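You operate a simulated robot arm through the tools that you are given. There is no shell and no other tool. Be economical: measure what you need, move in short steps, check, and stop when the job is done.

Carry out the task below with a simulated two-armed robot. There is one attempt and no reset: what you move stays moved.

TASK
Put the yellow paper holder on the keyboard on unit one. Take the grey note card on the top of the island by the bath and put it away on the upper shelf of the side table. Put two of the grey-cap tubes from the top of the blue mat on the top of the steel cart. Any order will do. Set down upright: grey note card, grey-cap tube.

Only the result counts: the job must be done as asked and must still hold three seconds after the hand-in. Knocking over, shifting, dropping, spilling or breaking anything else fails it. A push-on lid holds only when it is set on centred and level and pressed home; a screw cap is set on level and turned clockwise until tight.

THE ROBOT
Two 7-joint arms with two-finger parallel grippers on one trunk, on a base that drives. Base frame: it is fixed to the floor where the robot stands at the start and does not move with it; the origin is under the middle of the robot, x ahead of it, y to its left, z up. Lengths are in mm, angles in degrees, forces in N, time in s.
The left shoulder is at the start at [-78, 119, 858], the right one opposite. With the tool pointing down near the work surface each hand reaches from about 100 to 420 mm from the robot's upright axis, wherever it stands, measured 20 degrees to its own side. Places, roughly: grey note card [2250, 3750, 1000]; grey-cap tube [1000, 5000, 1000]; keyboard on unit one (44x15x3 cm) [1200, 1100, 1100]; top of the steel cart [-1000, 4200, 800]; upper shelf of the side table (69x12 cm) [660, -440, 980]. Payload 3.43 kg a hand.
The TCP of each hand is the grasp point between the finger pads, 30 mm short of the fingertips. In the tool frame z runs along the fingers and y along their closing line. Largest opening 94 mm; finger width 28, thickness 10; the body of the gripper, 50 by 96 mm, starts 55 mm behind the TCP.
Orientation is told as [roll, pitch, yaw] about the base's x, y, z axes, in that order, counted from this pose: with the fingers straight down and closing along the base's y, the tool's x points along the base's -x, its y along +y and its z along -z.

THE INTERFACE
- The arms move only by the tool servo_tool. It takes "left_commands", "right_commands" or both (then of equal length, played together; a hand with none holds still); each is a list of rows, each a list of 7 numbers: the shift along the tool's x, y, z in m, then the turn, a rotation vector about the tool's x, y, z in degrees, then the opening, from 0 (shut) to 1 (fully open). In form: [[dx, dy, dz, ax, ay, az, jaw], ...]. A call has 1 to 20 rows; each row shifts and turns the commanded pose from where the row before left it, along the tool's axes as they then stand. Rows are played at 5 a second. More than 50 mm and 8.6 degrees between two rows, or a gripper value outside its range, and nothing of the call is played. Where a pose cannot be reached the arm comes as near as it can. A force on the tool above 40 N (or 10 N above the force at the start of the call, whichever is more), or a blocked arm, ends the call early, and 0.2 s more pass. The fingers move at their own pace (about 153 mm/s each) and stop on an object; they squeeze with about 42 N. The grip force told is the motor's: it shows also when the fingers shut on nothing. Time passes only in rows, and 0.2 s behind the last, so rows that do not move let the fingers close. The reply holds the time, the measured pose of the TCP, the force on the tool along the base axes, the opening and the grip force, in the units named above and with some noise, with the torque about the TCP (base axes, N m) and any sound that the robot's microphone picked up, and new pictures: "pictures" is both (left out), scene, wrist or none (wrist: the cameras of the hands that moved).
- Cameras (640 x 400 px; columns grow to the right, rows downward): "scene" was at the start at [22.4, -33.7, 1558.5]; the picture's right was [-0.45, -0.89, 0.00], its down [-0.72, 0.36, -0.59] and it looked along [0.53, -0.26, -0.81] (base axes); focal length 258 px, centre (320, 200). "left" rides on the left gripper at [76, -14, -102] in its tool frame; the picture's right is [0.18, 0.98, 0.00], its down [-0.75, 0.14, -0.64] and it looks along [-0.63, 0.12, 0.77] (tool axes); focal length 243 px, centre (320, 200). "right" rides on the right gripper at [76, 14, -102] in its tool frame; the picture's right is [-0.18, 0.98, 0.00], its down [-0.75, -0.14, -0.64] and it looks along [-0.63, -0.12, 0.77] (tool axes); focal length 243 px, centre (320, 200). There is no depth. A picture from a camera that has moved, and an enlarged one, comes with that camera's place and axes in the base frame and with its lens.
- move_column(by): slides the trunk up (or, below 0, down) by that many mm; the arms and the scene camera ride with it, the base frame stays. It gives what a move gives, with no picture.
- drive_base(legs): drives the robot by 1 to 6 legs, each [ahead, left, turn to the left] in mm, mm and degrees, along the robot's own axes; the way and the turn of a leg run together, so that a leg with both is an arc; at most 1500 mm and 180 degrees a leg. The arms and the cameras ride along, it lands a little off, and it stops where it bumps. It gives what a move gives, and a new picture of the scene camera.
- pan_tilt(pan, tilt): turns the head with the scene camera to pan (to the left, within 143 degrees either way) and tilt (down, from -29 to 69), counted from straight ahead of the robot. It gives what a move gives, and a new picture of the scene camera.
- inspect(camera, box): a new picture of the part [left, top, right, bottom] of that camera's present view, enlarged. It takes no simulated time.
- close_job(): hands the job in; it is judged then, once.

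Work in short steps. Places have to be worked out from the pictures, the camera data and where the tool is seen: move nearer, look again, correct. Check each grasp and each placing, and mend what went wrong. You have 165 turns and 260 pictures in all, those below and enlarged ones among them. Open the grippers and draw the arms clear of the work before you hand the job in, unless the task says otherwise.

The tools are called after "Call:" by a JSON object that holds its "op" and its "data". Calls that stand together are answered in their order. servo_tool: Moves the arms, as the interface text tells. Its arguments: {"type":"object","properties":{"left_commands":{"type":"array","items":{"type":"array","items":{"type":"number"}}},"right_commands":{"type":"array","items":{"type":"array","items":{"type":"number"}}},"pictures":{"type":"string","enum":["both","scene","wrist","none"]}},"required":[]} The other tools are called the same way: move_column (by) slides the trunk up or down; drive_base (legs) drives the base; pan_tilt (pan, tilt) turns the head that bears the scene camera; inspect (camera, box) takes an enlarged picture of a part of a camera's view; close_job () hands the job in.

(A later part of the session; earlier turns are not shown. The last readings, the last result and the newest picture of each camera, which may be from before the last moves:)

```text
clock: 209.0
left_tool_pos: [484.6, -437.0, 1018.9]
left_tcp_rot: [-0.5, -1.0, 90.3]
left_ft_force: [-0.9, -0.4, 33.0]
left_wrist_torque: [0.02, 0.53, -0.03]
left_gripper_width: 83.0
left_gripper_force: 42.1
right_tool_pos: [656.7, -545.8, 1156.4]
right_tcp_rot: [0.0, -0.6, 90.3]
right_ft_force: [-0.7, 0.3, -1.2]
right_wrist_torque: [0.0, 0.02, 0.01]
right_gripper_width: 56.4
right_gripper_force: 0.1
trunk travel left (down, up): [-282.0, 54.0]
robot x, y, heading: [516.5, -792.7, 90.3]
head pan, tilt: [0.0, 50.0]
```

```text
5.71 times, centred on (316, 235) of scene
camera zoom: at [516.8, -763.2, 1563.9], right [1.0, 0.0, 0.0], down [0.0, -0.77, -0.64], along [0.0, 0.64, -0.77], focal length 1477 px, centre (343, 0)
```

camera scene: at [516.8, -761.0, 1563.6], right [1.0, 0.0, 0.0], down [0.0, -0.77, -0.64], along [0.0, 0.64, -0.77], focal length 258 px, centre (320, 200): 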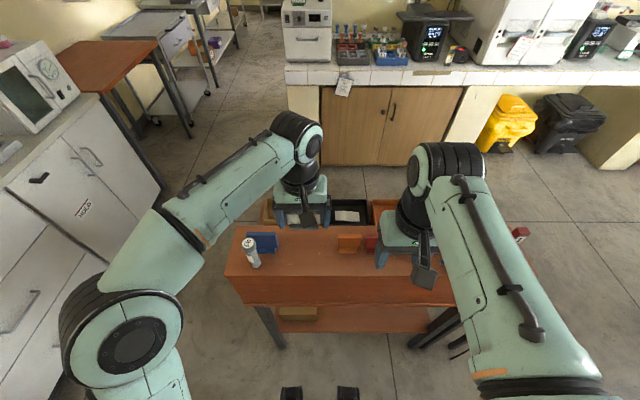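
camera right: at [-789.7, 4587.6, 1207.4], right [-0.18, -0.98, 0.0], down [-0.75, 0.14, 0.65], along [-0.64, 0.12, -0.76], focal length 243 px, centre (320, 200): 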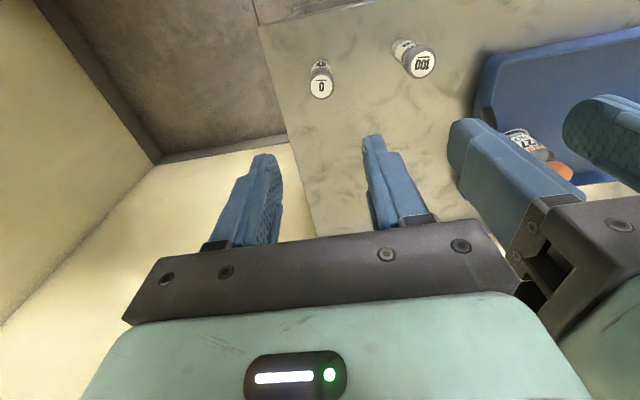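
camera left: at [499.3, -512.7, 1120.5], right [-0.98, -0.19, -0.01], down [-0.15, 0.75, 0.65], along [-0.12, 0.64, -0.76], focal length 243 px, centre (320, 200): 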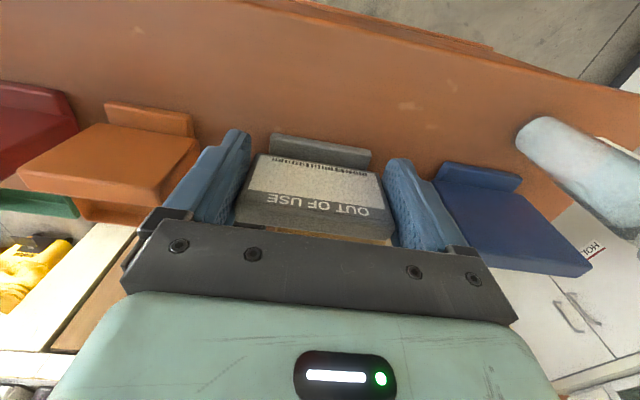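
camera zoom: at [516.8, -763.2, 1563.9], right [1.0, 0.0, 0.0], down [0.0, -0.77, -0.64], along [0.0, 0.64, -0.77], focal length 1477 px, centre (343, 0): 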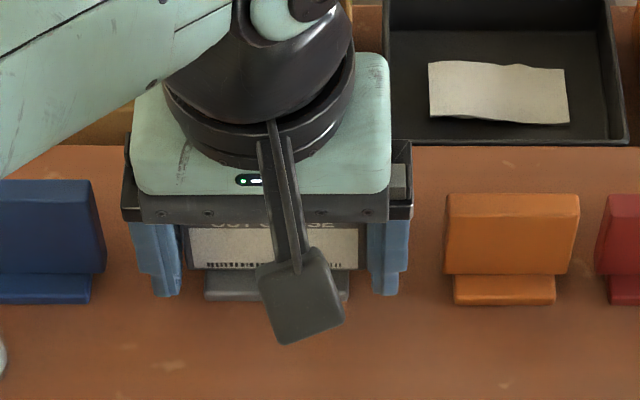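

Contact (33 N). Relieve to near zero, open, and look before lifting.

Call:
{"op": "servo_tool", "data": {"left_commands": [[0, 0, -0.0015, 0, 0, 0, 0.55], [0, 0, -0.0015, 0, 0, 0, 0.55], [0, 0, 0, 0, 0, 0, 0.92], [0, 0, 0, 0, 0, 0, 0.96], [0, 0, 0, 0, 0, 0, 0.96]], "pictures": "wrist"}}

```text
clock: 210.2
left_tool_pos: [485.2, -435.5, 1017.3]
left_tcp_rot: [-0.4, -0.4, 90.3]
left_ft_force: [1.0, -0.5, 0.3]
left_wrist_torque: [-0.01, 0.04, 0.0]
left_gripper_width: 90.2
left_gripper_force: 0.1
right_tool_pos: [654.9, -544.1, 1154.4]
right_tcp_rot: [0.0, -0.4, 90.3]
right_ft_force: [-0.4, 0.1, 1.1]
right_wrist_torque: [0.01, -0.01, 0.04]
right_gripper_width: 56.5
right_gripper_force: 0.1
trunk travel left (down, up): [-282.0, 54.0]
robot x, y, heading: [513.0, -793.4, 90.1]
head pan, tilt: [0.0, 50.0]
camera left: at [498.6, -512.0, 1119.0], right [-0.98, -0.19, -0.01], down [-0.15, 0.75, 0.65], along [-0.12, 0.64, -0.76], focal length 243 px, centre (320, 200)
```

left: 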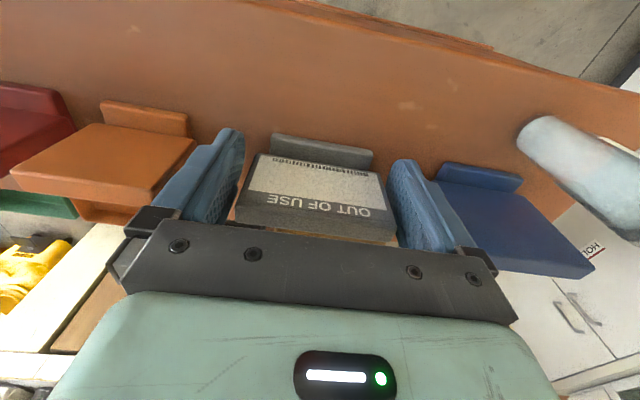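

Card stands free. Lift straight up slowly and retreat.

Call:
{"op": "servo_tool", "data": {"left_commands": [[0, 0, 0, 0, 0, 0, 0.97], [0, 0, -0.01, 0, 0, 0, 0.97], [0, 0, -0.02, 0, 0, 0, 0.97], [0, 0, -0.03, 0, 0, 0, 0.97], [0, 0, -0.04, 0, 0, 0, 0.97], [0, 0, -0.04, 0, 0, 0, 0.97], [0.04, 0, 0, 0, 0, 0, 0.97], [0.045, 0, 0, 0, 0, 0, 0.97], [0.045, 0, 0, 0, 0, 0, 0.97]], "pictures": "both"}}

Call:
{"op": "inspect", "data": {"camera": "scene", "box": [220, 190, 396, 300]}}

```text
clock: 212.2
left_tool_pos: [483.8, -569.2, 1157.6]
left_tcp_rot: [-0.3, -0.7, 90.4]
left_ft_force: [0.5, 0.0, -0.2]
left_wrist_torque: [-0.02, 0.0, -0.04]
left_gripper_width: 91.5
left_gripper_force: 0.1
right_tool_pos: [654.4, -545.5, 1154.4]
right_tcp_rot: [-0.1, -0.4, 90.3]
right_ft_force: [-0.3, 0.1, -0.5]
right_wrist_torque: [0.03, 0.01, -0.01]
right_gripper_width: 56.4
right_gripper_force: 0.0
trunk travel left (down, up): [-282.0, 54.0]
robot x, y, heading: [514.7, -797.2, 90.2]
head pan, tilt: [0.0, 50.0]
camera scene: at [516.2, -762.6, 1563.6], right [1.0, 0.0, 0.0], down [0.0, -0.77, -0.64], along [0.0, 0.64, -0.77], focal length 258 px, centre (320, 200)
camera left: at [498.0, -645.4, 1258.7], right [-0.98, -0.19, -0.01], down [-0.15, 0.75, 0.65], along [-0.12, 0.64, -0.76], focal length 243 px, centre (320, 200)
```

scene: 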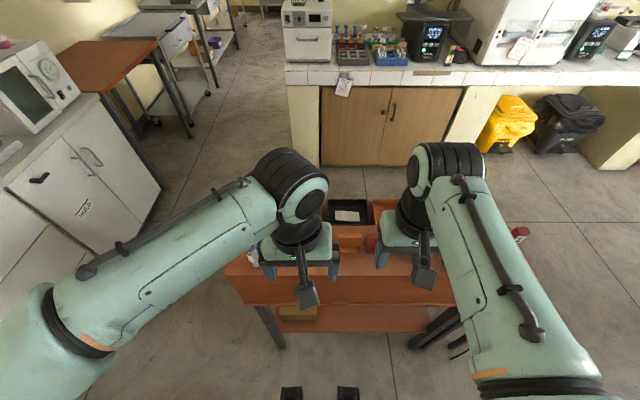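
left: 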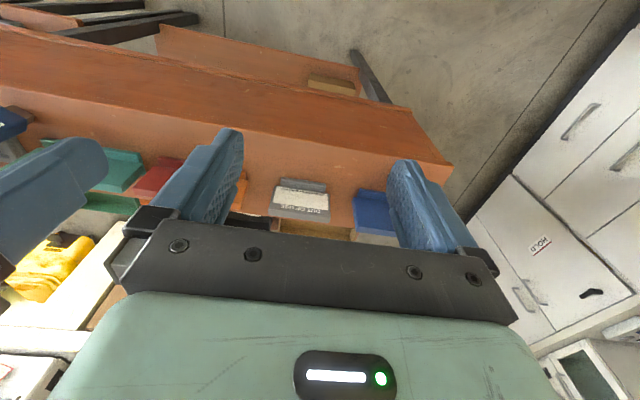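

```text
3.64 times, centred on (308, 245) of scene
camera zoom: at [516.2, -762.6, 1563.6], right [1.0, 0.0, 0.0], down [0.0, -0.77, -0.64], along [0.0, 0.64, -0.77], focal length 940 px, centre (364, 36)
```

zoom: 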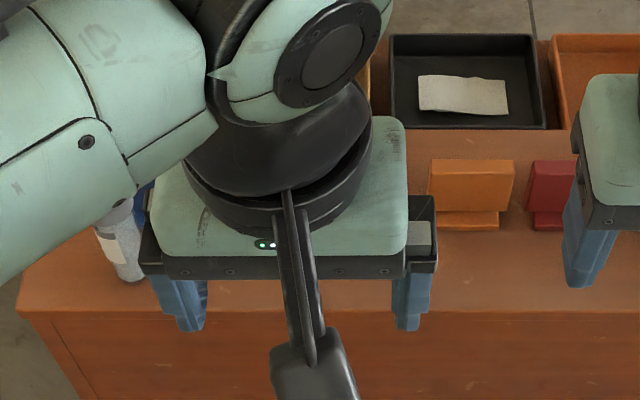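

The card stands well on the upper shelf. Now go to the counter on the west side to fetch the yellow paper holder.

Call:
{"op": "drive_base", "data": {"legs": [[-60, 0, 0], [0, 0, 90], [720, 0, 0], [0, -370, 0]]}}

Call:
{"op": "pan_tilt", "data": {"pan": 0, "tilt": 35}}

```text
clock: 224.0
left_tool_pos: [-444.4, -552.8, 1157.8]
left_tcp_rot: [-0.3, -0.6, -177.2]
left_ft_force: [0.6, 1.0, -0.3]
left_wrist_torque: [0.01, -0.01, -0.01]
left_gripper_width: 91.2
left_gripper_force: 0.0
right_tool_pos: [-475.2, -382.3, 1153.8]
right_tcp_rot: [0.0, -0.3, -177.3]
right_ft_force: [0.3, 0.2, 0.2]
right_wrist_torque: [0.02, 0.01, 0.04]
right_gripper_width: 56.5
right_gripper_force: 0.0
trunk travel left (down, up): [-282.0, 54.0]
robot x, y, heading: [-219.8, -511.8, -177.5]
head pan, tilt: [0.0, 50.0]
camera scene: at [-251.4, -514.0, 1563.6], right [-0.04, 1.0, 0.0], down [0.77, 0.03, -0.64], along [-0.64, -0.03, -0.77], focal length 258 px, centre (320, 200)
```

scene: 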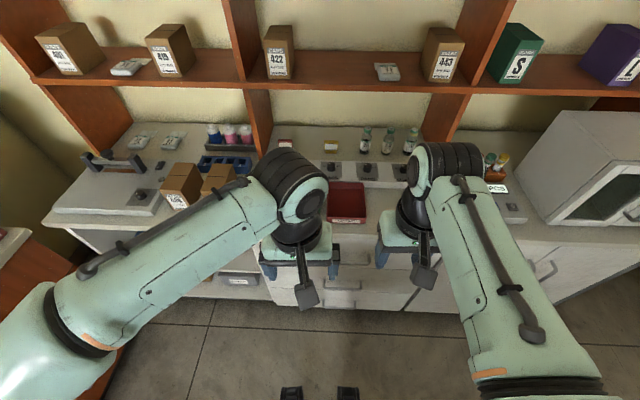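

```text
clock: 224.8
left_tool_pos: [-444.4, -552.4, 1157.7]
left_tcp_rot: [-0.4, -0.6, -177.2]
left_ft_force: [-0.4, 0.0, 0.3]
left_wrist_torque: [0.0, 0.0, 0.02]
left_gripper_width: 91.3
left_gripper_force: 0.1
right_tool_pos: [-474.4, -383.6, 1154.2]
right_tcp_rot: [0.0, -0.4, -177.4]
right_ft_force: [0.0, -0.7, 0.4]
right_wrist_torque: [0.0, 0.02, 0.0]
right_gripper_width: 56.5
right_gripper_force: 0.1
trunk travel left (down, up): [-282.0, 54.0]
robot x, y, heading: [-219.2, -509.9, -177.8]
head pan, tilt: [0.0, 35.0]
camera scene: at [-262.4, -514.6, 1585.3], right [-0.04, 1.0, 0.0], down [0.57, 0.03, -0.82], along [-0.82, -0.04, -0.57], focal length 258 px, centre (320, 200)
```

scene: 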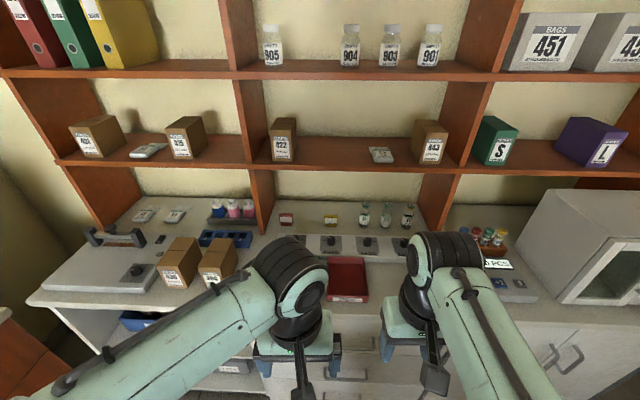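

Call:
{"op": "inspect", "data": {"camera": "scene", "box": [256, 190, 432, 300]}}

```text
3.64 times, centred on (344, 245) of scene
camera zoom: at [-262.4, -514.6, 1585.3], right [-0.04, 1.0, 0.0], down [0.57, 0.03, -0.82], along [-0.82, -0.04, -0.57], focal length 940 px, centre (233, 36)
```

zoom: 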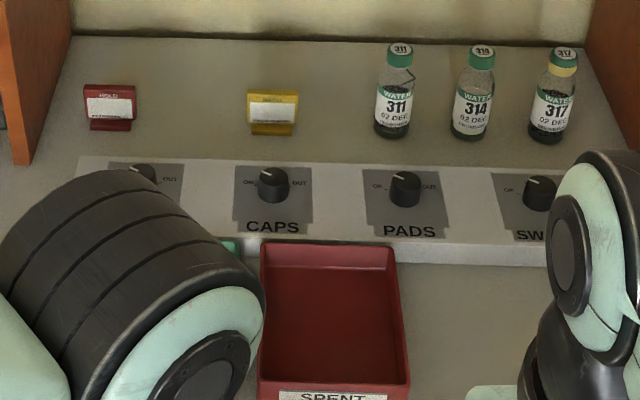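

The yellow holder is at ≈(-1060,-510) on the counter, partly under a shelf. I align (heading 180, y≈-575) and close in so the right hand can reach it tilted.

Call:
{"op": "drive_base", "data": {"legs": [[0, 65, -2.4], [190, 0, 0]]}}

Call:
{"op": "inspect", "data": {"camera": "right", "box": [0, 0, 640, 400]}}

Call:
{"op": "inspect", "data": {"camera": "scene", "box": [240, 150, 480, 300]}}

```text
clock: 227.2
left_tool_pos: [-630.3, -607.8, 1156.9]
left_tcp_rot: [-0.3, -0.7, -179.7]
left_ft_force: [0.0, 0.1, -0.9]
left_wrist_torque: [0.0, -0.03, 0.01]
left_gripper_width: 91.4
left_gripper_force: 0.1
right_tool_pos: [-652.6, -437.1, 1154.5]
right_tcp_rot: [0.0, -0.4, -179.6]
right_ft_force: [-0.4, -0.1, 0.9]
right_wrist_torque: [-0.03, 0.01, 0.02]
right_gripper_width: 56.4
right_gripper_force: 0.0
trunk travel left (down, up): [-282.0, 54.0]
robot x, y, heading: [-403.5, -582.6, -180.1]
head pan, tilt: [0.0, 35.0]
camera scene: at [-447.7, -578.8, 1585.2], right [0.0, 1.0, 0.0], down [0.57, 0.0, -0.82], along [-0.82, 0.0, -0.57], focal length 258 px, centre (320, 200)
```

scene: 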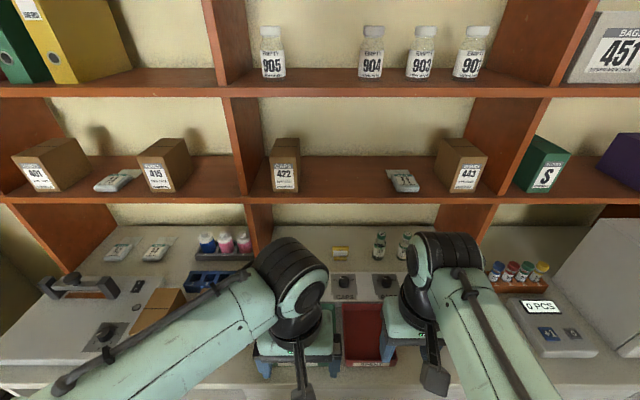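

```text
1.00 times, centred on (320, 200) of right (not enlarged: the box is as wide or as high as the picture)
camera zoom: at [-576.6, -451.5, 1256.0], right [-0.18, -0.98, 0.0], down [-0.75, 0.14, 0.65], along [-0.64, 0.12, -0.76], focal length 243 px, centre (320, 200)
```

zoom: 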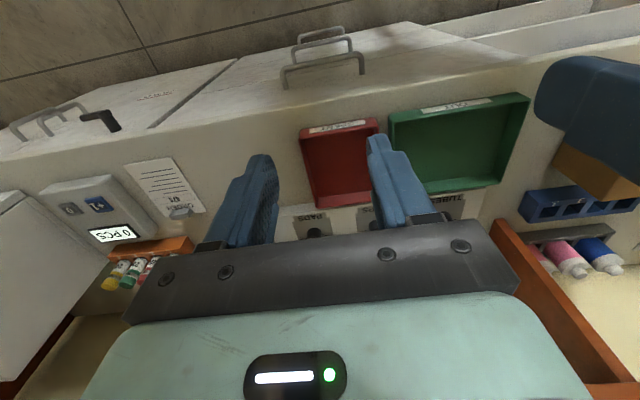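

```text
2.67 times, centred on (360, 225) of scene
camera zoom: at [-447.7, -578.8, 1585.2], right [0.0, 1.0, 0.0], down [0.57, 0.0, -0.82], along [-0.82, 0.0, -0.57], focal length 689 px, centre (213, 133)
```

zoom: 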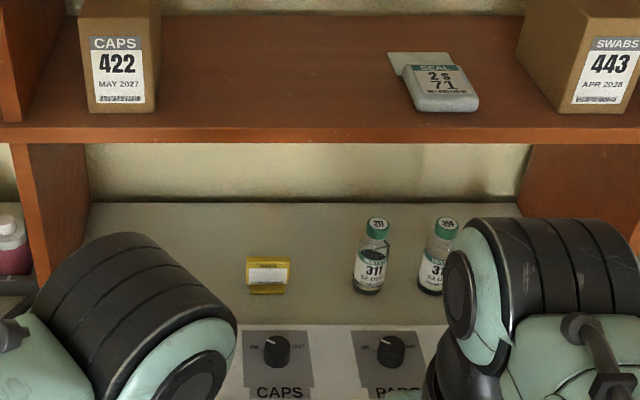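

Triangulated: holder base at (-1085,-507,881), top ≈940; shelf front bottom at (-1042,1160); counter edge x≈-700. I drive 100 mm closer.

Call:
{"op": "drive_base", "data": {"legs": [[100, 0, 0]]}}

Call:
{"op": "servo_tool", "data": {"right_commands": [[-0.03, 0.02, 0, 0, -8, 0, 1], [-0.03, 0.02, 0, 0, -8, 0, 1], [-0.02, 0.02, 0, 0, -8, 0, 1], [-0.02, 0.01, 0, 0, -8, 0, 1], [0, 0, 0, 0, 0, 0, 1]], "pictures": "both"}}

```text
clock: 228.4
left_tool_pos: [-702.0, -609.6, 1155.9]
left_tcp_rot: [-0.2, -0.6, -179.5]
left_ft_force: [1.2, -0.7, -0.1]
left_wrist_torque: [-0.01, 0.01, -0.03]
left_gripper_width: 91.3
left_gripper_force: 0.1
right_tool_pos: [-723.5, -437.9, 1154.5]
right_tcp_rot: [0.0, -0.4, -179.8]
right_ft_force: [0.2, 0.1, -0.8]
right_wrist_torque: [-0.01, 0.02, 0.04]
right_gripper_width: 56.0
right_gripper_force: 0.1
trunk travel left (down, up): [-282.0, 54.0]
robot x, y, heading: [-476.4, -576.3, -179.9]
head pan, tilt: [0.0, 35.0]
stopped in leg 1: the robot was blocked; the commanded pose is now the measured one
camera scene: at [-517.3, -578.8, 1585.4], right [0.0, 1.0, 0.0], down [0.57, 0.0, -0.82], along [-0.82, 0.0, -0.57], focal length 258 px, centre (320, 200)
```

scene: 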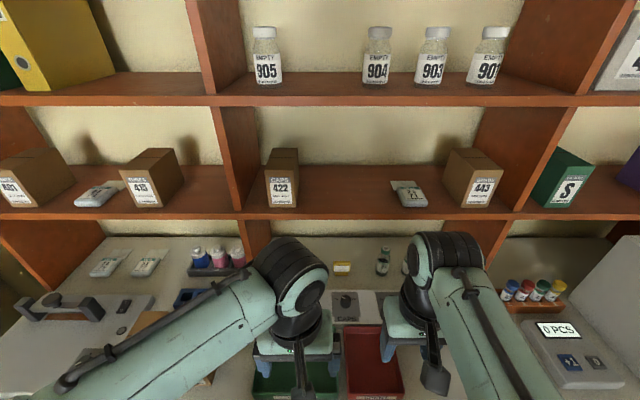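

```text
clock: 229.6
left_tool_pos: [-701.3, -610.4, 1157.0]
left_tcp_rot: [-0.1, -0.4, -179.4]
left_ft_force: [0.2, 1.3, 0.2]
left_wrist_torque: [0.02, -0.02, 0.01]
left_gripper_width: 91.5
left_gripper_force: 0.1
right_tool_pos: [-822.7, -508.6, 1172.9]
right_tcp_rot: [0.1, -32.3, -179.8]
right_ft_force: [0.4, 0.9, 0.1]
right_wrist_torque: [-0.02, -0.03, -0.02]
right_gripper_width: 93.9
right_gripper_force: 0.1
trunk travel left (down, up): [-282.0, 54.0]
robot x, y, heading: [-474.4, -580.5, -180.1]
head pan, tilt: [0.0, 35.0]
camera scene: at [-517.9, -578.7, 1585.3], right [0.0, 1.0, 0.0], down [0.57, 0.0, -0.82], along [-0.82, 0.0, -0.57], focal length 258 px, centre (320, 200)
camera right: at [-703.2, -520.8, 1217.1], right [-0.15, -0.98, 0.1], down [-0.29, 0.14, 0.95], along [-0.94, 0.11, -0.31], focal length 243 px, centre (320, 200)
```

scene: 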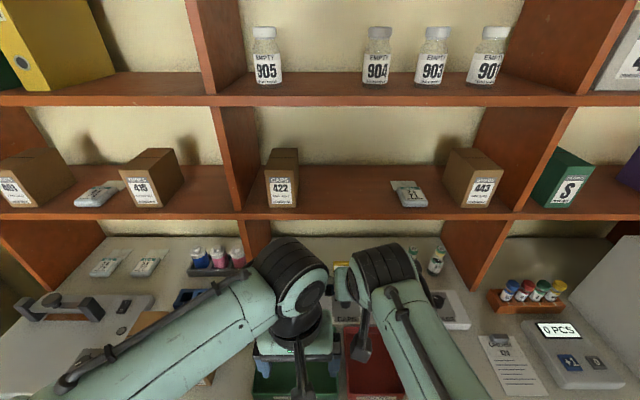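
right: 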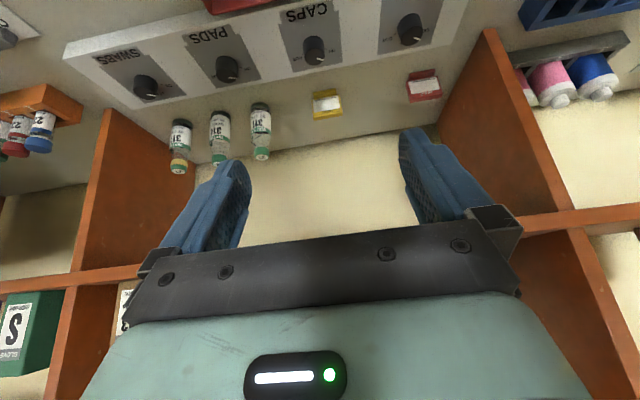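

Base is touching at x=-476 (holder 615 mm ahead). Move the tilted right hand toward the holder step by step, keeping clear of the shelf.

Call:
{"op": "servo_tool", "data": {"right_commands": [[-0.016, 0, 0.035, 0, 0, 0, 1], [-0.016, 0, 0.035, 0, 0, 0, 1], [-0.0164, 0, 0.035, 0, 0, 0, 1], [0, 0, 0, 0, 0, 0, 1]], "pictures": "both"}}

```text
clock: 230.6
left_tool_pos: [-701.7, -608.6, 1156.5]
left_tcp_rot: [-0.2, -0.5, -179.4]
left_ft_force: [0.4, 0.4, -0.1]
left_wrist_torque: [0.01, 0.02, 0.02]
left_gripper_width: 91.3
left_gripper_force: 0.0
right_tool_pos: [-918.2, -506.9, 1107.6]
right_tcp_rot: [0.0, -32.5, -179.9]
right_ft_force: [0.3, -0.1, 0.0]
right_wrist_torque: [0.04, 0.02, -0.02]
right_gripper_width: 93.9
right_gripper_force: 0.0
trunk travel left (down, up): [-282.0, 54.0]
robot x, y, heading: [-472.3, -577.7, -179.9]
head pan, tilt: [0.0, 35.0]
camera scene: at [-517.0, -578.6, 1585.3], right [0.0, 1.0, 0.0], down [0.57, 0.0, -0.82], along [-0.82, 0.0, -0.57], focal length 258 px, centre (320, 200)
camera right: at [-798.6, -520.6, 1153.3], right [-0.15, -0.98, 0.1], down [-0.29, 0.14, 0.95], along [-0.94, 0.11, -0.31], focal length 243 px, centre (320, 200)
```

scene: 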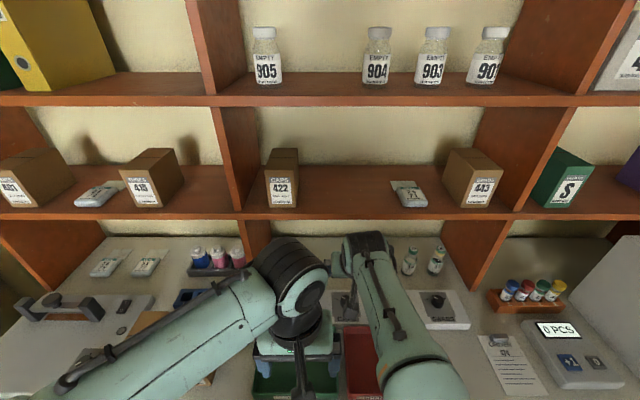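
right: 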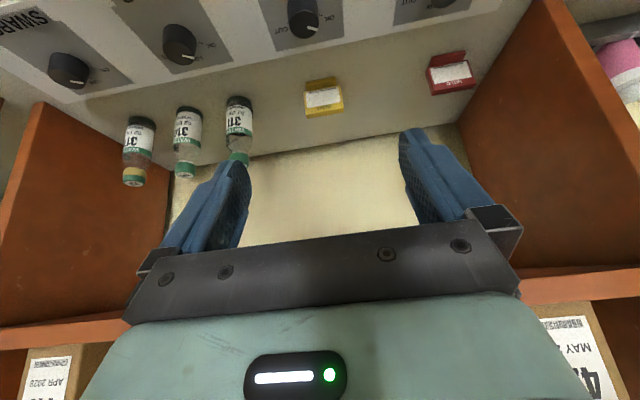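

Call:
{"op": "servo_tool", "data": {"right_commands": [[-0.0065, 0, 0.033, 0, 0, 0, 1], [-0.0065, 0, 0.033, 0, 0, 0, 1], [-0.0065, 0, 0.033, 0, 0, 0, 1], [-0.0065, 0, 0.033, 0, 0, 0, 1], [0, 0, 0, 0, 0, 0, 1]], "pictures": "both"}}

```text
clock: 231.8
left_tool_pos: [-702.1, -610.8, 1155.2]
left_tcp_rot: [0.1, -0.3, -179.3]
left_ft_force: [-6.6, -9.1, -17.1]
left_wrist_torque: [-0.45, -0.49, 0.41]
left_gripper_width: 86.8
left_gripper_force: 0.1
right_tool_pos: [-1010.5, -509.3, 1013.1]
right_tcp_rot: [0.2, -32.4, -179.9]
right_ft_force: [1.1, -0.8, -0.2]
right_wrist_torque: [0.01, 0.0, 0.0]
right_gripper_width: 94.1
right_gripper_force: 0.0
trunk travel left (down, up): [-282.0, 54.0]
robot x, y, heading: [-476.1, -580.4, -180.1]
head pan, tilt: [0.0, 35.0]
camera scene: at [-517.1, -578.8, 1585.3], right [0.0, 1.0, 0.0], down [0.57, 0.0, -0.82], along [-0.82, 0.0, -0.57], focal length 258 px, centre (320, 200)
camera right: at [-891.3, -522.7, 1057.9], right [-0.15, -0.98, 0.1], down [-0.29, 0.14, 0.95], along [-0.94, 0.11, -0.31], focal length 243 px, centre (320, 200)
```

scene: 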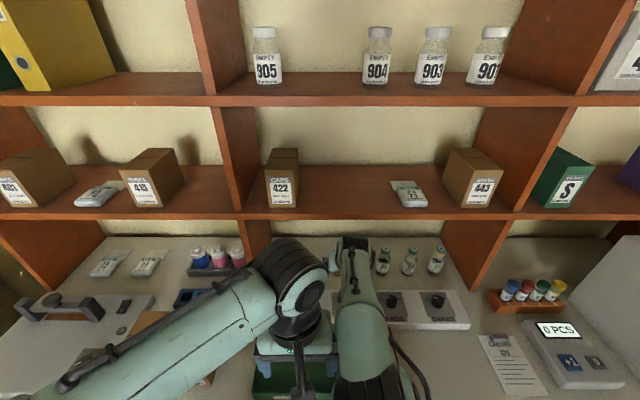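
right: 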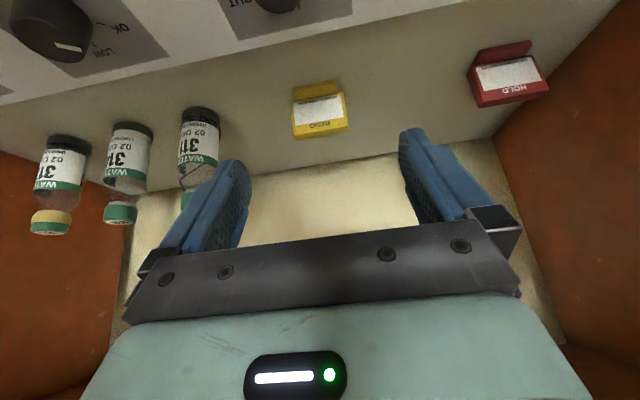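

The left gripper touches the right arm; move the left hand away to the left/back.

Call:
{"op": "servo_tool", "data": {"left_commands": [[0.01, 0.03, -0.01, 0, 0, 0, 0.6], [0.01, 0.04, -0.01, 0, 0, 0, 0.6], [0.01, 0.04, 0, 0, 0, 0, 0.6]], "pictures": "none"}}

Call:
{"op": "inspect", "data": {"camera": "right", "box": [256, 60, 384, 140]}}

```text
clock: 232.6
left_tool_pos: [-670.8, -719.8, 1176.7]
left_tcp_rot: [-0.1, -0.4, -179.6]
left_ft_force: [0.3, 0.3, 0.5]
left_wrist_torque: [-0.03, -0.01, 0.0]
left_gripper_width: 56.5
left_gripper_force: 0.1
right_tool_pos: [-1010.4, -510.2, 1012.2]
right_tcp_rot: [0.0, -32.5, -179.8]
right_ft_force: [0.6, -1.2, -0.7]
right_wrist_torque: [0.0, -0.01, 0.02]
right_gripper_width: 94.0
right_gripper_force: 0.1
trunk travel left (down, up): [-282.0, 54.0]
robot x, y, heading: [-472.7, -578.4, -180.1]
head pan, tilt: [0.0, 35.0]
```

```text
5.00 times, centred on (320, 100) of right
camera zoom: at [-890.8, -523.7, 1057.3], right [-0.15, -0.98, 0.1], down [-0.29, 0.14, 0.95], along [-0.94, 0.12, -0.31], focal length 1213 px, centre (320, 700)
```

zoom: 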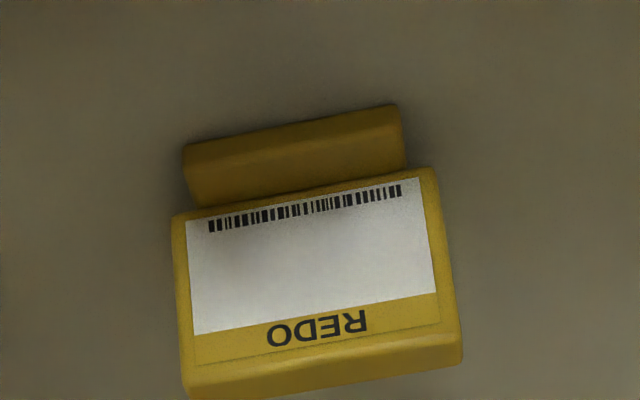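

Holder ("REDO"): frame y -532..-478, top ≈922, aligned. Advance most of the way to (-1080,-506,920).

Call:
{"op": "servo_tool", "data": {"right_commands": [[-0.002, -0.004, 0.025, 0, 0, 0, 1], [-0.002, 0, 0.025, 0, 0, 0, 1], [-0.002, 0, 0.025, 0, 0, 0, 1], [0, 0, 0, 0, 0, 0, 1]], "pictures": "both"}}

```text
clock: 233.6
left_tool_pos: [-671.1, -720.4, 1176.0]
left_tcp_rot: [-0.2, -0.5, -179.6]
left_ft_force: [0.9, -0.8, -0.4]
left_wrist_torque: [0.01, 0.0, 0.02]
left_gripper_width: 56.3
left_gripper_force: 0.1
right_tool_pos: [-1054.2, -503.8, 950.3]
right_tcp_rot: [0.1, -32.5, -179.7]
right_ft_force: [-0.1, 0.8, 0.4]
right_wrist_torque: [-0.01, -0.01, -0.02]
right_gripper_width: 94.2
right_gripper_force: 0.1
trunk travel left (down, up): [-282.0, 54.0]
robot x, y, heading: [-471.5, -581.1, -180.0]
head pan, tilt: [0.0, 35.0]
camera scene: at [-517.3, -578.6, 1585.3], right [0.0, 1.0, 0.0], down [0.57, 0.0, -0.82], along [-0.82, 0.0, -0.57], focal length 258 px, centre (320, 200)
camera right: at [-934.5, -517.6, 996.5], right [-0.15, -0.98, 0.1], down [-0.29, 0.14, 0.95], along [-0.94, 0.11, -0.31], focal length 243 px, centre (320, 200)
```

scene: 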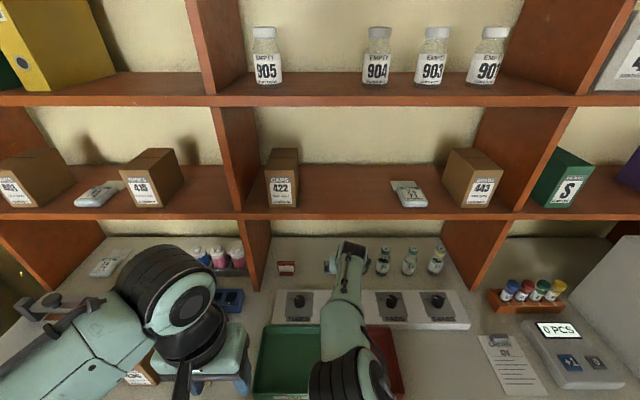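
right: 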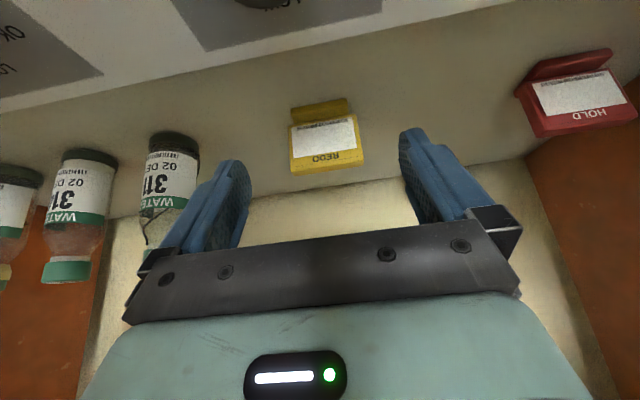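

Call:
{"op": "servo_tool", "data": {"right_commands": [[-0.003, 0.002, 0.02, 0, 0, 0, 1], [-0.003, 0, 0.019, 0, 0, 0, 1], [0, 0, 0, 0, 0, 0, 1]], "pictures": "wrist"}}

```text
clock: 234.4
left_tool_pos: [-672.5, -719.2, 1175.1]
left_tcp_rot: [-0.2, -0.3, -179.6]
left_ft_force: [0.1, -0.2, -0.1]
left_wrist_torque: [0.0, 0.03, 0.0]
left_gripper_width: 56.6
left_gripper_force: 0.0
right_tool_pos: [-1061.3, -505.3, 944.5]
right_tcp_rot: [0.0, -32.4, -179.7]
right_ft_force: [0.4, -0.4, -0.4]
right_wrist_torque: [0.03, -0.01, 0.0]
right_gripper_width: 94.1
right_gripper_force: 0.1
right hand out of reach, approached as far as the arm can: row 1, 2
trunk travel left (down, up): [-282.0, 54.0]
robot x, y, heading: [-471.7, -575.5, -179.8]
head pan, tilt: [0.0, 35.0]
camera right: at [-942.0, -518.5, 989.2], right [-0.15, -0.98, 0.1], down [-0.29, 0.14, 0.95], along [-0.94, 0.11, -0.31], focal length 243 px, centre (320, 200)
```

right: 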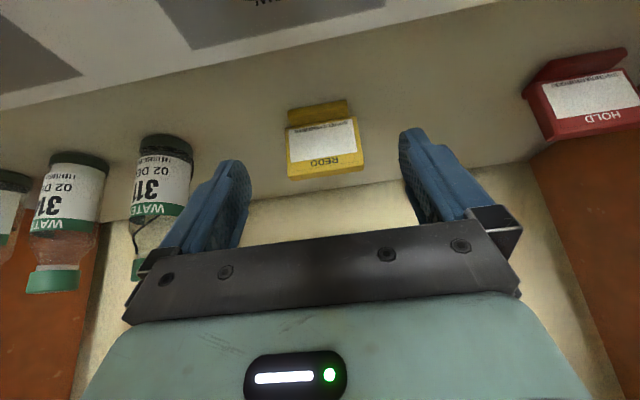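

Short of reach by ~25 mm. Retract a little, raise the trunk 54 mm (shoulder nearer to wrist height), then approach again.

Call:
{"op": "servo_tool", "data": {"right_commands": [[0, 0, -0.03, 0, 0, 0, 1], [0, 0, -0.03, 0, 0, 0, 1]], "pictures": "none"}}

Call:
{"op": "move_column", "data": {"by": 54}}

```text
clock: 235.0
left_tool_pos: [-671.2, -719.5, 1175.7]
left_tcp_rot: [-0.2, -0.5, -179.4]
left_ft_force: [1.1, 0.7, 0.3]
left_wrist_torque: [-0.01, -0.04, 0.03]
left_gripper_width: 56.3
left_gripper_force: 0.0
right_tool_pos: [-1029.8, -502.8, 996.3]
right_tcp_rot: [0.0, -32.3, -179.9]
right_ft_force: [0.4, -0.1, 0.5]
right_wrist_torque: [0.04, 0.02, 0.03]
right_gripper_width: 94.1
right_gripper_force: 0.1
trunk travel left (down, up): [-282.0, 54.0]
robot x, y, heading: [-473.1, -575.8, -180.2]
head pan, tilt: [0.0, 35.0]
```

```text
clock: 235.9
left_tool_pos: [-669.2, -718.5, 1228.7]
left_tcp_rot: [-0.2, -0.5, -179.6]
left_ft_force: [0.2, 0.3, -0.7]
left_wrist_torque: [-0.01, 0.04, -0.06]
left_gripper_width: 56.1
left_gripper_force: 0.0
right_tool_pos: [-1027.8, -507.3, 1048.3]
right_tcp_rot: [0.1, -32.4, -179.9]
right_ft_force: [0.2, -0.7, -0.7]
right_wrist_torque: [0.01, -0.01, 0.0]
right_gripper_width: 94.0
right_gripper_force: 0.0
trunk travel left (down, up): [-335.0, 0.0]
robot x, y, heading: [-476.5, -577.0, -179.9]
head pan, tilt: [0.0, 35.0]
```

Call:
{"op": "servo_tool", "data": {"right_commands": [[0.0064, 0, 0.034, 0, 0, 0, 1], [0.0064, 0, 0.034, 0, 0, 0, 1], [0.0064, 0, 0.034, 0, 0, 0, 1], [0.006, 0, 0.034, 0, 0, 0, 1], [0, 0, 0, 0, 0, 0, 1]], "pictures": "wrist"}}

```text
clock: 237.1
left_tool_pos: [-670.3, -719.5, 1229.8]
left_tcp_rot: [-0.2, -0.5, -179.4]
left_ft_force: [0.5, -0.3, -0.4]
left_wrist_torque: [0.02, 0.04, 0.02]
left_gripper_width: 56.1
left_gripper_force: 0.0
right_tool_pos: [-1080.6, -506.3, 921.3]
right_tcp_rot: [0.1, -32.4, -179.8]
right_ft_force: [0.5, -0.7, 0.1]
right_wrist_torque: [0.02, 0.02, -0.01]
right_gripper_width: 93.8
right_gripper_force: 0.0
trunk travel left (down, up): [-335.0, 0.0]
robot x, y, heading: [-477.9, -580.3, -180.1]
head pan, tilt: [0.0, 35.0]
camera right: at [-960.4, -519.9, 965.2], right [-0.15, -0.98, 0.1], down [-0.29, 0.14, 0.95], along [-0.94, 0.11, -0.31], focal length 243 px, centre (320, 200)
```

right: 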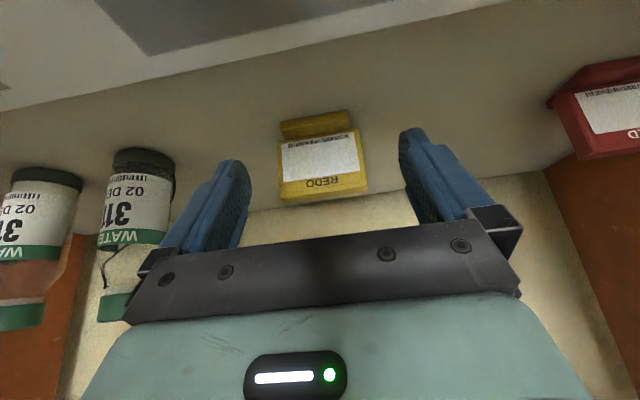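

The holder sits between the pads. Close.

Call:
{"op": "servo_tool", "data": {"right_commands": [[0, 0, 0, 0, 0, 0, 0.7], [0, 0, 0, 0, 0, 0, 0.35], [0, 0, 0, 0, 0, 0, 0.35], [0, 0, 0, 0, 0, 0, 0.35]], "pictures": "wrist"}}

```text
clock: 238.1
left_tool_pos: [-671.1, -719.9, 1228.9]
left_tcp_rot: [-0.2, -0.3, -179.5]
left_ft_force: [-0.7, -0.6, -0.7]
left_wrist_torque: [-0.02, 0.0, -0.01]
left_gripper_width: 56.5
left_gripper_force: 0.0
right_tool_pos: [-1079.9, -506.5, 920.9]
right_tcp_rot: [-0.1, -32.3, -179.9]
right_ft_force: [0.9, 0.1, 0.1]
right_wrist_torque: [0.0, -0.01, 0.0]
right_gripper_width: 32.9
right_gripper_force: 0.2
trunk travel left (down, up): [-335.0, 0.0]
robot x, y, heading: [-478.0, -580.1, -180.1]
head pan, tilt: [0.0, 35.0]
camera right: at [-960.7, -520.3, 965.1], right [-0.15, -0.98, 0.1], down [-0.29, 0.14, 0.95], along [-0.94, 0.12, -0.31], focal length 243 px, centre (320, 200)
```

right: 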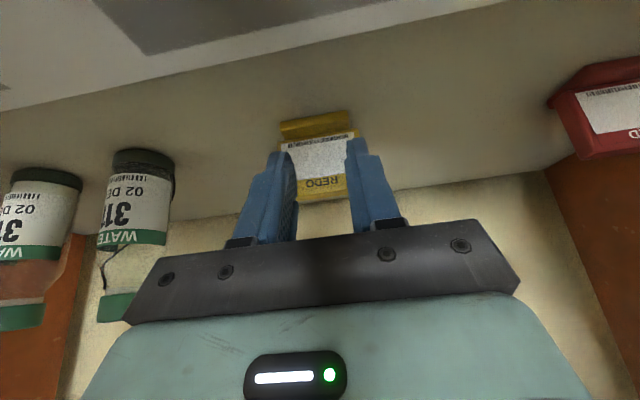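

The fingers closed in front of the holder; re-triangulation puts its frame centre at ≈(-1112,-505,885). Open and advance further.

Call:
{"op": "servo_tool", "data": {"right_commands": [[0, 0, -0.005, 0, 0, 0, 1], [0, 0, 0, 0, 0, 0, 1], [-0.004, -0.001, 0.018, 0, 0, 0, 1], [-0.004, 0, 0.018, 0, 0, 0, 1], [0, 0, 0, 0, 0, 0, 1]], "pictures": "wrist"}}

```text
clock: 239.3
left_tool_pos: [-671.1, -720.2, 1229.5]
left_tcp_rot: [-0.2, -0.4, -179.4]
left_ft_force: [0.5, 0.2, 0.2]
left_wrist_torque: [-0.02, 0.01, 0.0]
left_gripper_width: 56.1
left_gripper_force: 0.1
right_tool_pos: [-1078.6, -513.0, 904.7]
right_tcp_rot: [0.0, -32.4, -179.8]
right_ft_force: [0.2, -0.3, 0.2]
right_wrist_torque: [0.03, 0.02, 0.0]
right_gripper_width: 94.0
right_gripper_force: 0.0
right hand out of reach, approached as far as the arm can: row 3, 4
trunk travel left (down, up): [-335.0, 0.0]
robot x, y, heading: [-476.7, -578.9, -180.1]
head pan, tilt: [0.0, 35.0]
camera right: at [-959.3, -526.7, 950.2], right [-0.15, -0.98, 0.1], down [-0.29, 0.14, 0.95], along [-0.94, 0.12, -0.31], focal length 243 px, centre (320, 200)
```

right: 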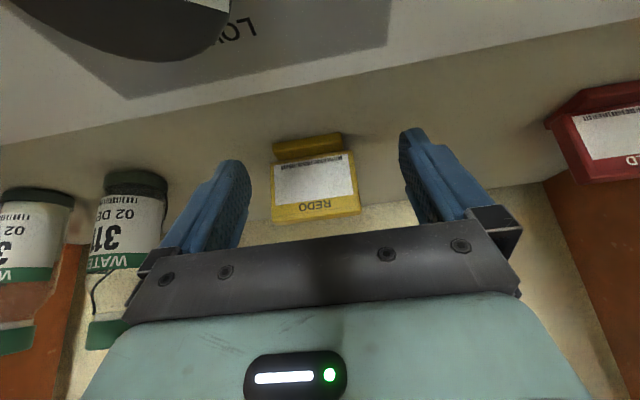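

Reach falls ~25 mm short. Check what blocks the base: look straight down in front.

Call:
{"op": "pan_tilt", "data": {"pan": 0, "tilt": 69}}

```text
clock: 240.3
left_tool_pos: [-671.4, -720.2, 1230.0]
left_tcp_rot: [-0.3, -0.4, -179.5]
left_ft_force: [-0.3, 1.1, 0.4]
left_wrist_torque: [0.01, -0.02, 0.03]
left_gripper_width: 56.5
left_gripper_force: 0.0
right_tool_pos: [-1078.7, -513.0, 904.6]
right_tcp_rot: [0.0, -32.4, -179.8]
right_ft_force: [-0.2, -0.3, -0.1]
right_wrist_torque: [-0.03, 0.05, 0.02]
right_gripper_width: 93.9
right_gripper_force: 0.0
trunk travel left (down, up): [-335.0, 0.0]
robot x, y, heading: [-474.0, -576.8, -180.0]
head pan, tilt: [0.0, 68.8]
camera scene: at [-484.9, -578.8, 1597.9], right [0.0, 1.0, 0.0], down [0.93, 0.0, -0.36], along [-0.36, 0.0, -0.93], focal length 258 px, centre (320, 200)
```

scene: 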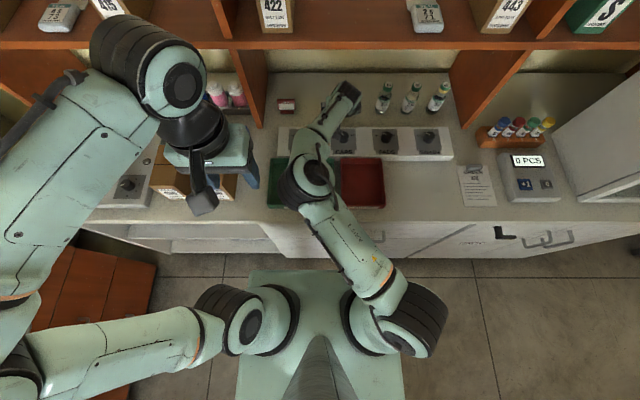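

The arm isn't straight, so it's limited by joint angles: the target is too far inward for the right arm. I retract and shift the base ~130 mm left so the holder lies to the right side.

Call:
{"op": "servo_tool", "data": {"right_commands": [[0, 0, -0.03, 0, 0, 0, 1], [0, 0, -0.045, 0, 0, 0, 1], [0, 0, -0.045, 0, 0, 0, 1], [0, 0, -0.045, 0, 0, 0, 1], [0.04, 0, -0.025, 0, 0, 0, 1], [0.04, -0.02, -0.025, 0, 0, 0, 1], [0, -0.03, 0, 0, 0, 0, 1], [0, -0.03, 0, 0, 0, 0, 1]], "pictures": "none"}}

Call:
{"op": "drive_base", "data": {"legs": [[-40, 0, 0], [0, 135, 0]]}}

Call:
{"op": "drive_base", "data": {"legs": [[60, 0, 0]]}}

```text
refused: row 6 steps farther than a row can; nothing moved
```

```text
clock: 242.6
left_tool_pos: [-630.3, -855.2, 1228.4]
left_tcp_rot: [-0.2, -0.4, -179.7]
left_ft_force: [-0.5, -0.2, 0.1]
left_wrist_torque: [0.01, -0.04, 0.04]
left_gripper_width: 56.4
left_gripper_force: 0.0
right_tool_pos: [-1037.7, -649.2, 905.2]
right_tcp_rot: [0.0, -32.3, -179.9]
right_ft_force: [-0.9, -0.5, 0.3]
right_wrist_torque: [0.01, 0.0, 0.01]
right_gripper_width: 94.0
right_gripper_force: 0.1
trunk travel left (down, up): [-335.0, 0.0]
robot x, y, heading: [-435.7, -714.8, -180.0]
head pan, tilt: [0.0, 68.8]
camera scene: at [-444.7, -715.0, 1597.8], right [0.0, 1.0, 0.0], down [0.93, 0.0, -0.36], along [-0.36, 0.0, -0.93], focal length 258 px, centre (320, 200)
```

scene: 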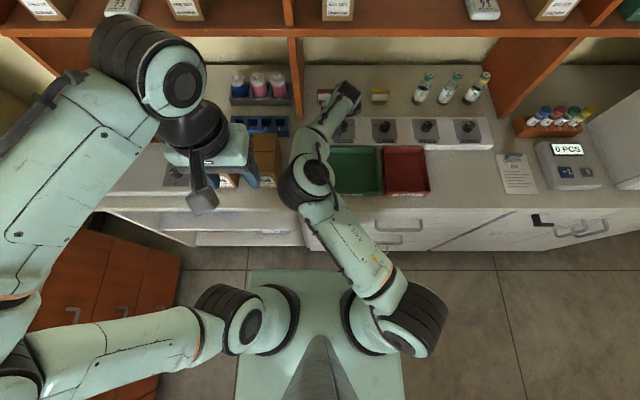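

```text
clock: 243.5
left_tool_pos: [-650.5, -855.5, 1228.6]
left_tcp_rot: [-0.1, -0.2, -179.6]
left_ft_force: [-0.4, -0.1, 0.7]
left_wrist_torque: [-0.02, 0.0, 0.0]
left_gripper_width: 56.7
left_gripper_force: 0.2
right_tool_pos: [-1056.3, -648.2, 904.0]
right_tcp_rot: [0.1, -32.4, -180.0]
right_ft_force: [-0.2, -0.4, -1.2]
right_wrist_torque: [0.03, 0.0, 0.03]
right_gripper_width: 93.9
right_gripper_force: 0.0
trunk travel left (down, up): [-335.0, 0.0]
robot x, y, heading: [-449.1, -713.6, -179.8]
head pan, tilt: [0.0, 68.8]
stopped in leg 1: the robot was blocked; the commanded pose is now the measured one
camera scene: at [-464.1, -714.3, 1598.1], right [0.0, 1.0, 0.0], down [0.93, 0.0, -0.36], along [-0.36, 0.0, -0.93], focal length 258 px, centre (320, 200)
```

scene: 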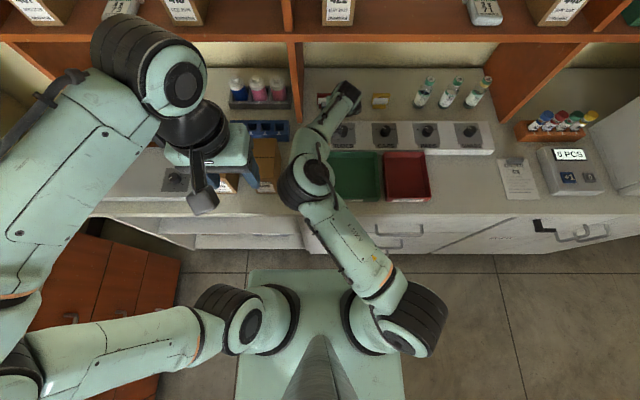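

The retract was refused, yet the base moved with the hand low; check nothing was touched.

Call:
{"op": "inspect", "data": {"camera": "right", "box": [0, 0, 640, 400]}}

Call:
{"op": "inspect", "data": {"camera": "scene", "box": [280, 60, 440, 160]}}

```text
1.00 times, centred on (320, 200) of right (not enlarged: the box is as wide or as high as the picture)
camera zoom: at [-937.7, -661.8, 949.6], right [-0.15, -0.98, 0.1], down [-0.29, 0.14, 0.95], along [-0.94, 0.12, -0.31], focal length 243 px, centre (320, 200)
```

zoom: 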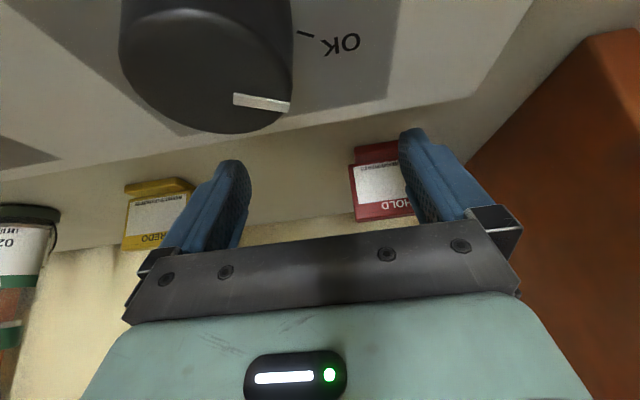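

```text
4.00 times, centred on (360, 110) of scene
camera zoom: at [-464.1, -714.3, 1598.1], right [0.0, 1.0, 0.0], down [0.93, 0.0, -0.36], along [-0.36, 0.0, -0.93], focal length 1034 px, centre (160, 560)
```

zoom: 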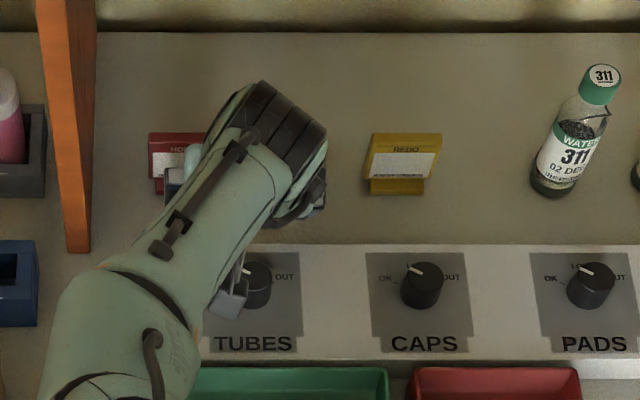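

Nothing appears disturbed. Now lift the hand out properly, single step first.

Call:
{"op": "servo_tool", "data": {"right_commands": [[0, 0, -0.03, 0, 0, 0, 1], [0, 0, -0.045, 0, 0, 0, 1], [0, 0, -0.045, 0, 0, 0, 1], [0, -0.04, -0.02, 0, 0, 0, 1], [0, -0.045, 0, 0, 0, 0, 1], [0, -0.045, 0, 0, 0, 0, 1], [0, -0.012, 0, 0, 0, 0, 1]], "pictures": "wrist"}}

```text
clock: 245.1
left_tool_pos: [-647.0, -854.7, 1228.5]
left_tcp_rot: [-0.2, -0.4, -179.5]
left_ft_force: [-0.2, -0.1, -0.2]
left_wrist_torque: [0.02, -0.03, -0.04]
left_gripper_width: 56.3
left_gripper_force: 0.1
right_tool_pos: [-980.7, -509.4, 1023.8]
right_tcp_rot: [0.0, -32.4, -180.0]
right_ft_force: [0.1, 0.0, 0.6]
right_wrist_torque: [-0.02, -0.01, 0.02]
right_gripper_width: 93.9
right_gripper_force: 0.1
trunk travel left (down, up): [-335.0, 0.0]
robot x, y, heading: [-450.3, -713.0, -179.8]
head pan, tilt: [0.0, 68.8]
camera right: at [-860.9, -521.9, 1068.4], right [-0.15, -0.98, 0.1], down [-0.29, 0.14, 0.95], along [-0.94, 0.12, -0.31], focal length 243 px, centre (320, 200)
```

right: 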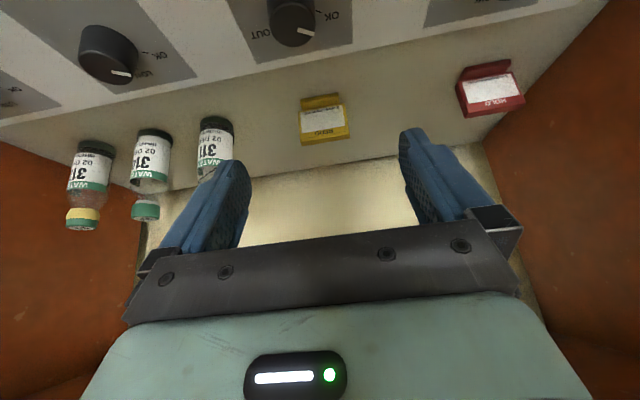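

Advance along toward (-1104,-505,898).

Call:
{"op": "servo_tool", "data": {"right_commands": [[-0.009, -0.002, 0.04, 0, 0, 0, 1], [-0.009, -0.001, 0.04, 0, 0, 0, 1], [-0.009, 0, 0.04, 0, 0, 0, 1], [-0.009, 0, 0.03, 0, 0, 0, 1], [0, 0, 0, 0, 0, 0, 1]], "pictures": "wrist"}}

```text
clock: 246.3
left_tool_pos: [-647.0, -856.3, 1229.3]
left_tcp_rot: [-0.1, -0.4, -179.5]
left_ft_force: [-0.3, 0.8, -1.0]
left_wrist_torque: [-0.02, 0.02, 0.0]
left_gripper_width: 56.5
left_gripper_force: 0.1
right_tool_pos: [-1001.3, -510.4, 1005.6]
right_tcp_rot: [0.0, -32.4, -179.9]
right_ft_force: [-0.3, 0.4, 0.1]
right_wrist_torque: [0.0, -0.05, -0.02]
right_gripper_width: 93.9
right_gripper_force: 0.0
right hand out of reach, approached as far as the arm can: row 1, 2, 3, 4
trunk travel left (down, up): [-335.0, 0.0]
robot x, y, heading: [-451.6, -713.4, -180.0]
head pan, tilt: [0.0, 68.8]
camera right: at [-882.7, -523.6, 1049.4], right [-0.15, -0.98, 0.1], down [-0.29, 0.14, 0.95], along [-0.94, 0.12, -0.31], focal length 243 px, centre (320, 200)
```

right: 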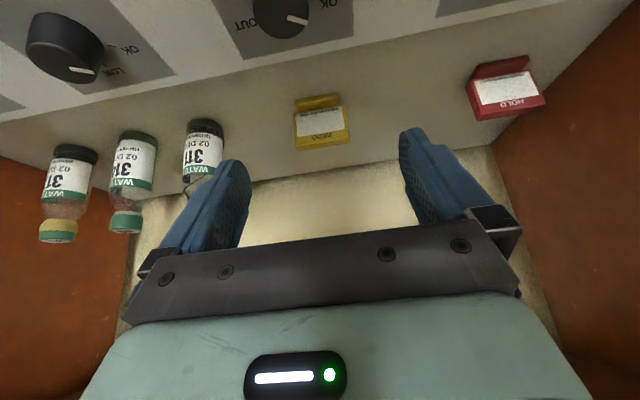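

Outward is worse, so inward is better. I'll retract, tilt more (42°), and reposition the base to y≈-540.

Call:
{"op": "servo_tool", "data": {"right_commands": [[0.03, 0, -0.035, 0, 0, 0, 1], [0.03, 0, -0.035, 0, 0, 0, 1], [0.03, 0, -0.035, 0, 0, 0, 1], [0, 0, -0.045, 0, -5, 0, 1], [0, 0, -0.045, 0, -4.6, 0, 1], [0, 0.045, 0, 0, 0, 0, 1], [0, 0.045, 0, 0, 0, 0, 1]], "pictures": "none"}}

```text
clock: 247.9
left_tool_pos: [-647.2, -855.8, 1229.1]
left_tcp_rot: [-0.2, -0.4, -179.7]
left_ft_force: [0.9, 0.3, -0.8]
left_wrist_torque: [-0.02, -0.01, -0.02]
left_gripper_width: 56.4
left_gripper_force: 0.0
right_tool_pos: [-821.4, -598.2, 1119.2]
right_tcp_rot: [0.0, -42.0, -180.0]
right_ft_force: [-1.4, 0.3, -1.0]
right_wrist_torque: [-0.03, 0.0, 0.0]
right_gripper_width: 94.0
right_gripper_force: 0.0
trunk travel left (down, up): [-335.0, 0.0]
robot x, y, heading: [-450.1, -713.9, -179.9]
head pan, tilt: [0.0, 68.8]
```

Hand clear. Reposition the base.

Call:
{"op": "drive_base", "data": {"legs": [[-30, 0, 0], [0, -180, 0], [70, 0, 0]]}}

```text
clock: 251.3
left_tool_pos: [-671.5, -676.2, 1228.3]
left_tcp_rot: [-0.1, -0.3, -179.5]
left_ft_force: [-0.5, -0.3, 0.1]
left_wrist_torque: [-0.02, 0.04, -0.01]
left_gripper_width: 56.6
left_gripper_force: 0.1
right_tool_pos: [-845.7, -419.6, 1121.2]
right_tcp_rot: [0.0, -42.0, 179.8]
right_ft_force: [0.3, 0.4, -0.8]
right_wrist_torque: [-0.03, -0.02, 0.0]
right_gripper_width: 94.4
right_gripper_force: 0.0
trunk travel left (down, up): [-335.0, 0.0]
robot x, y, heading: [-472.6, -536.2, -179.7]
head pan, tilt: [0.0, 68.8]
stopped in leg 3: the robot was blocked; the commanded pose is now the measured one
camera scene: at [-485.0, -536.5, 1598.1], right [0.0, 1.0, 0.0], down [0.93, 0.0, -0.36], along [-0.36, 0.0, -0.93], focal length 258 px, centre (320, 200)
```

scene: 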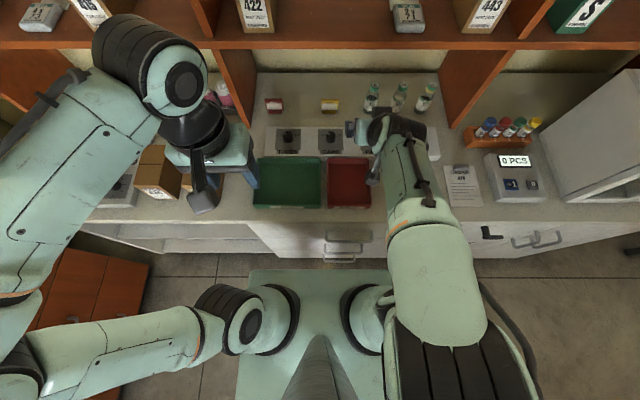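

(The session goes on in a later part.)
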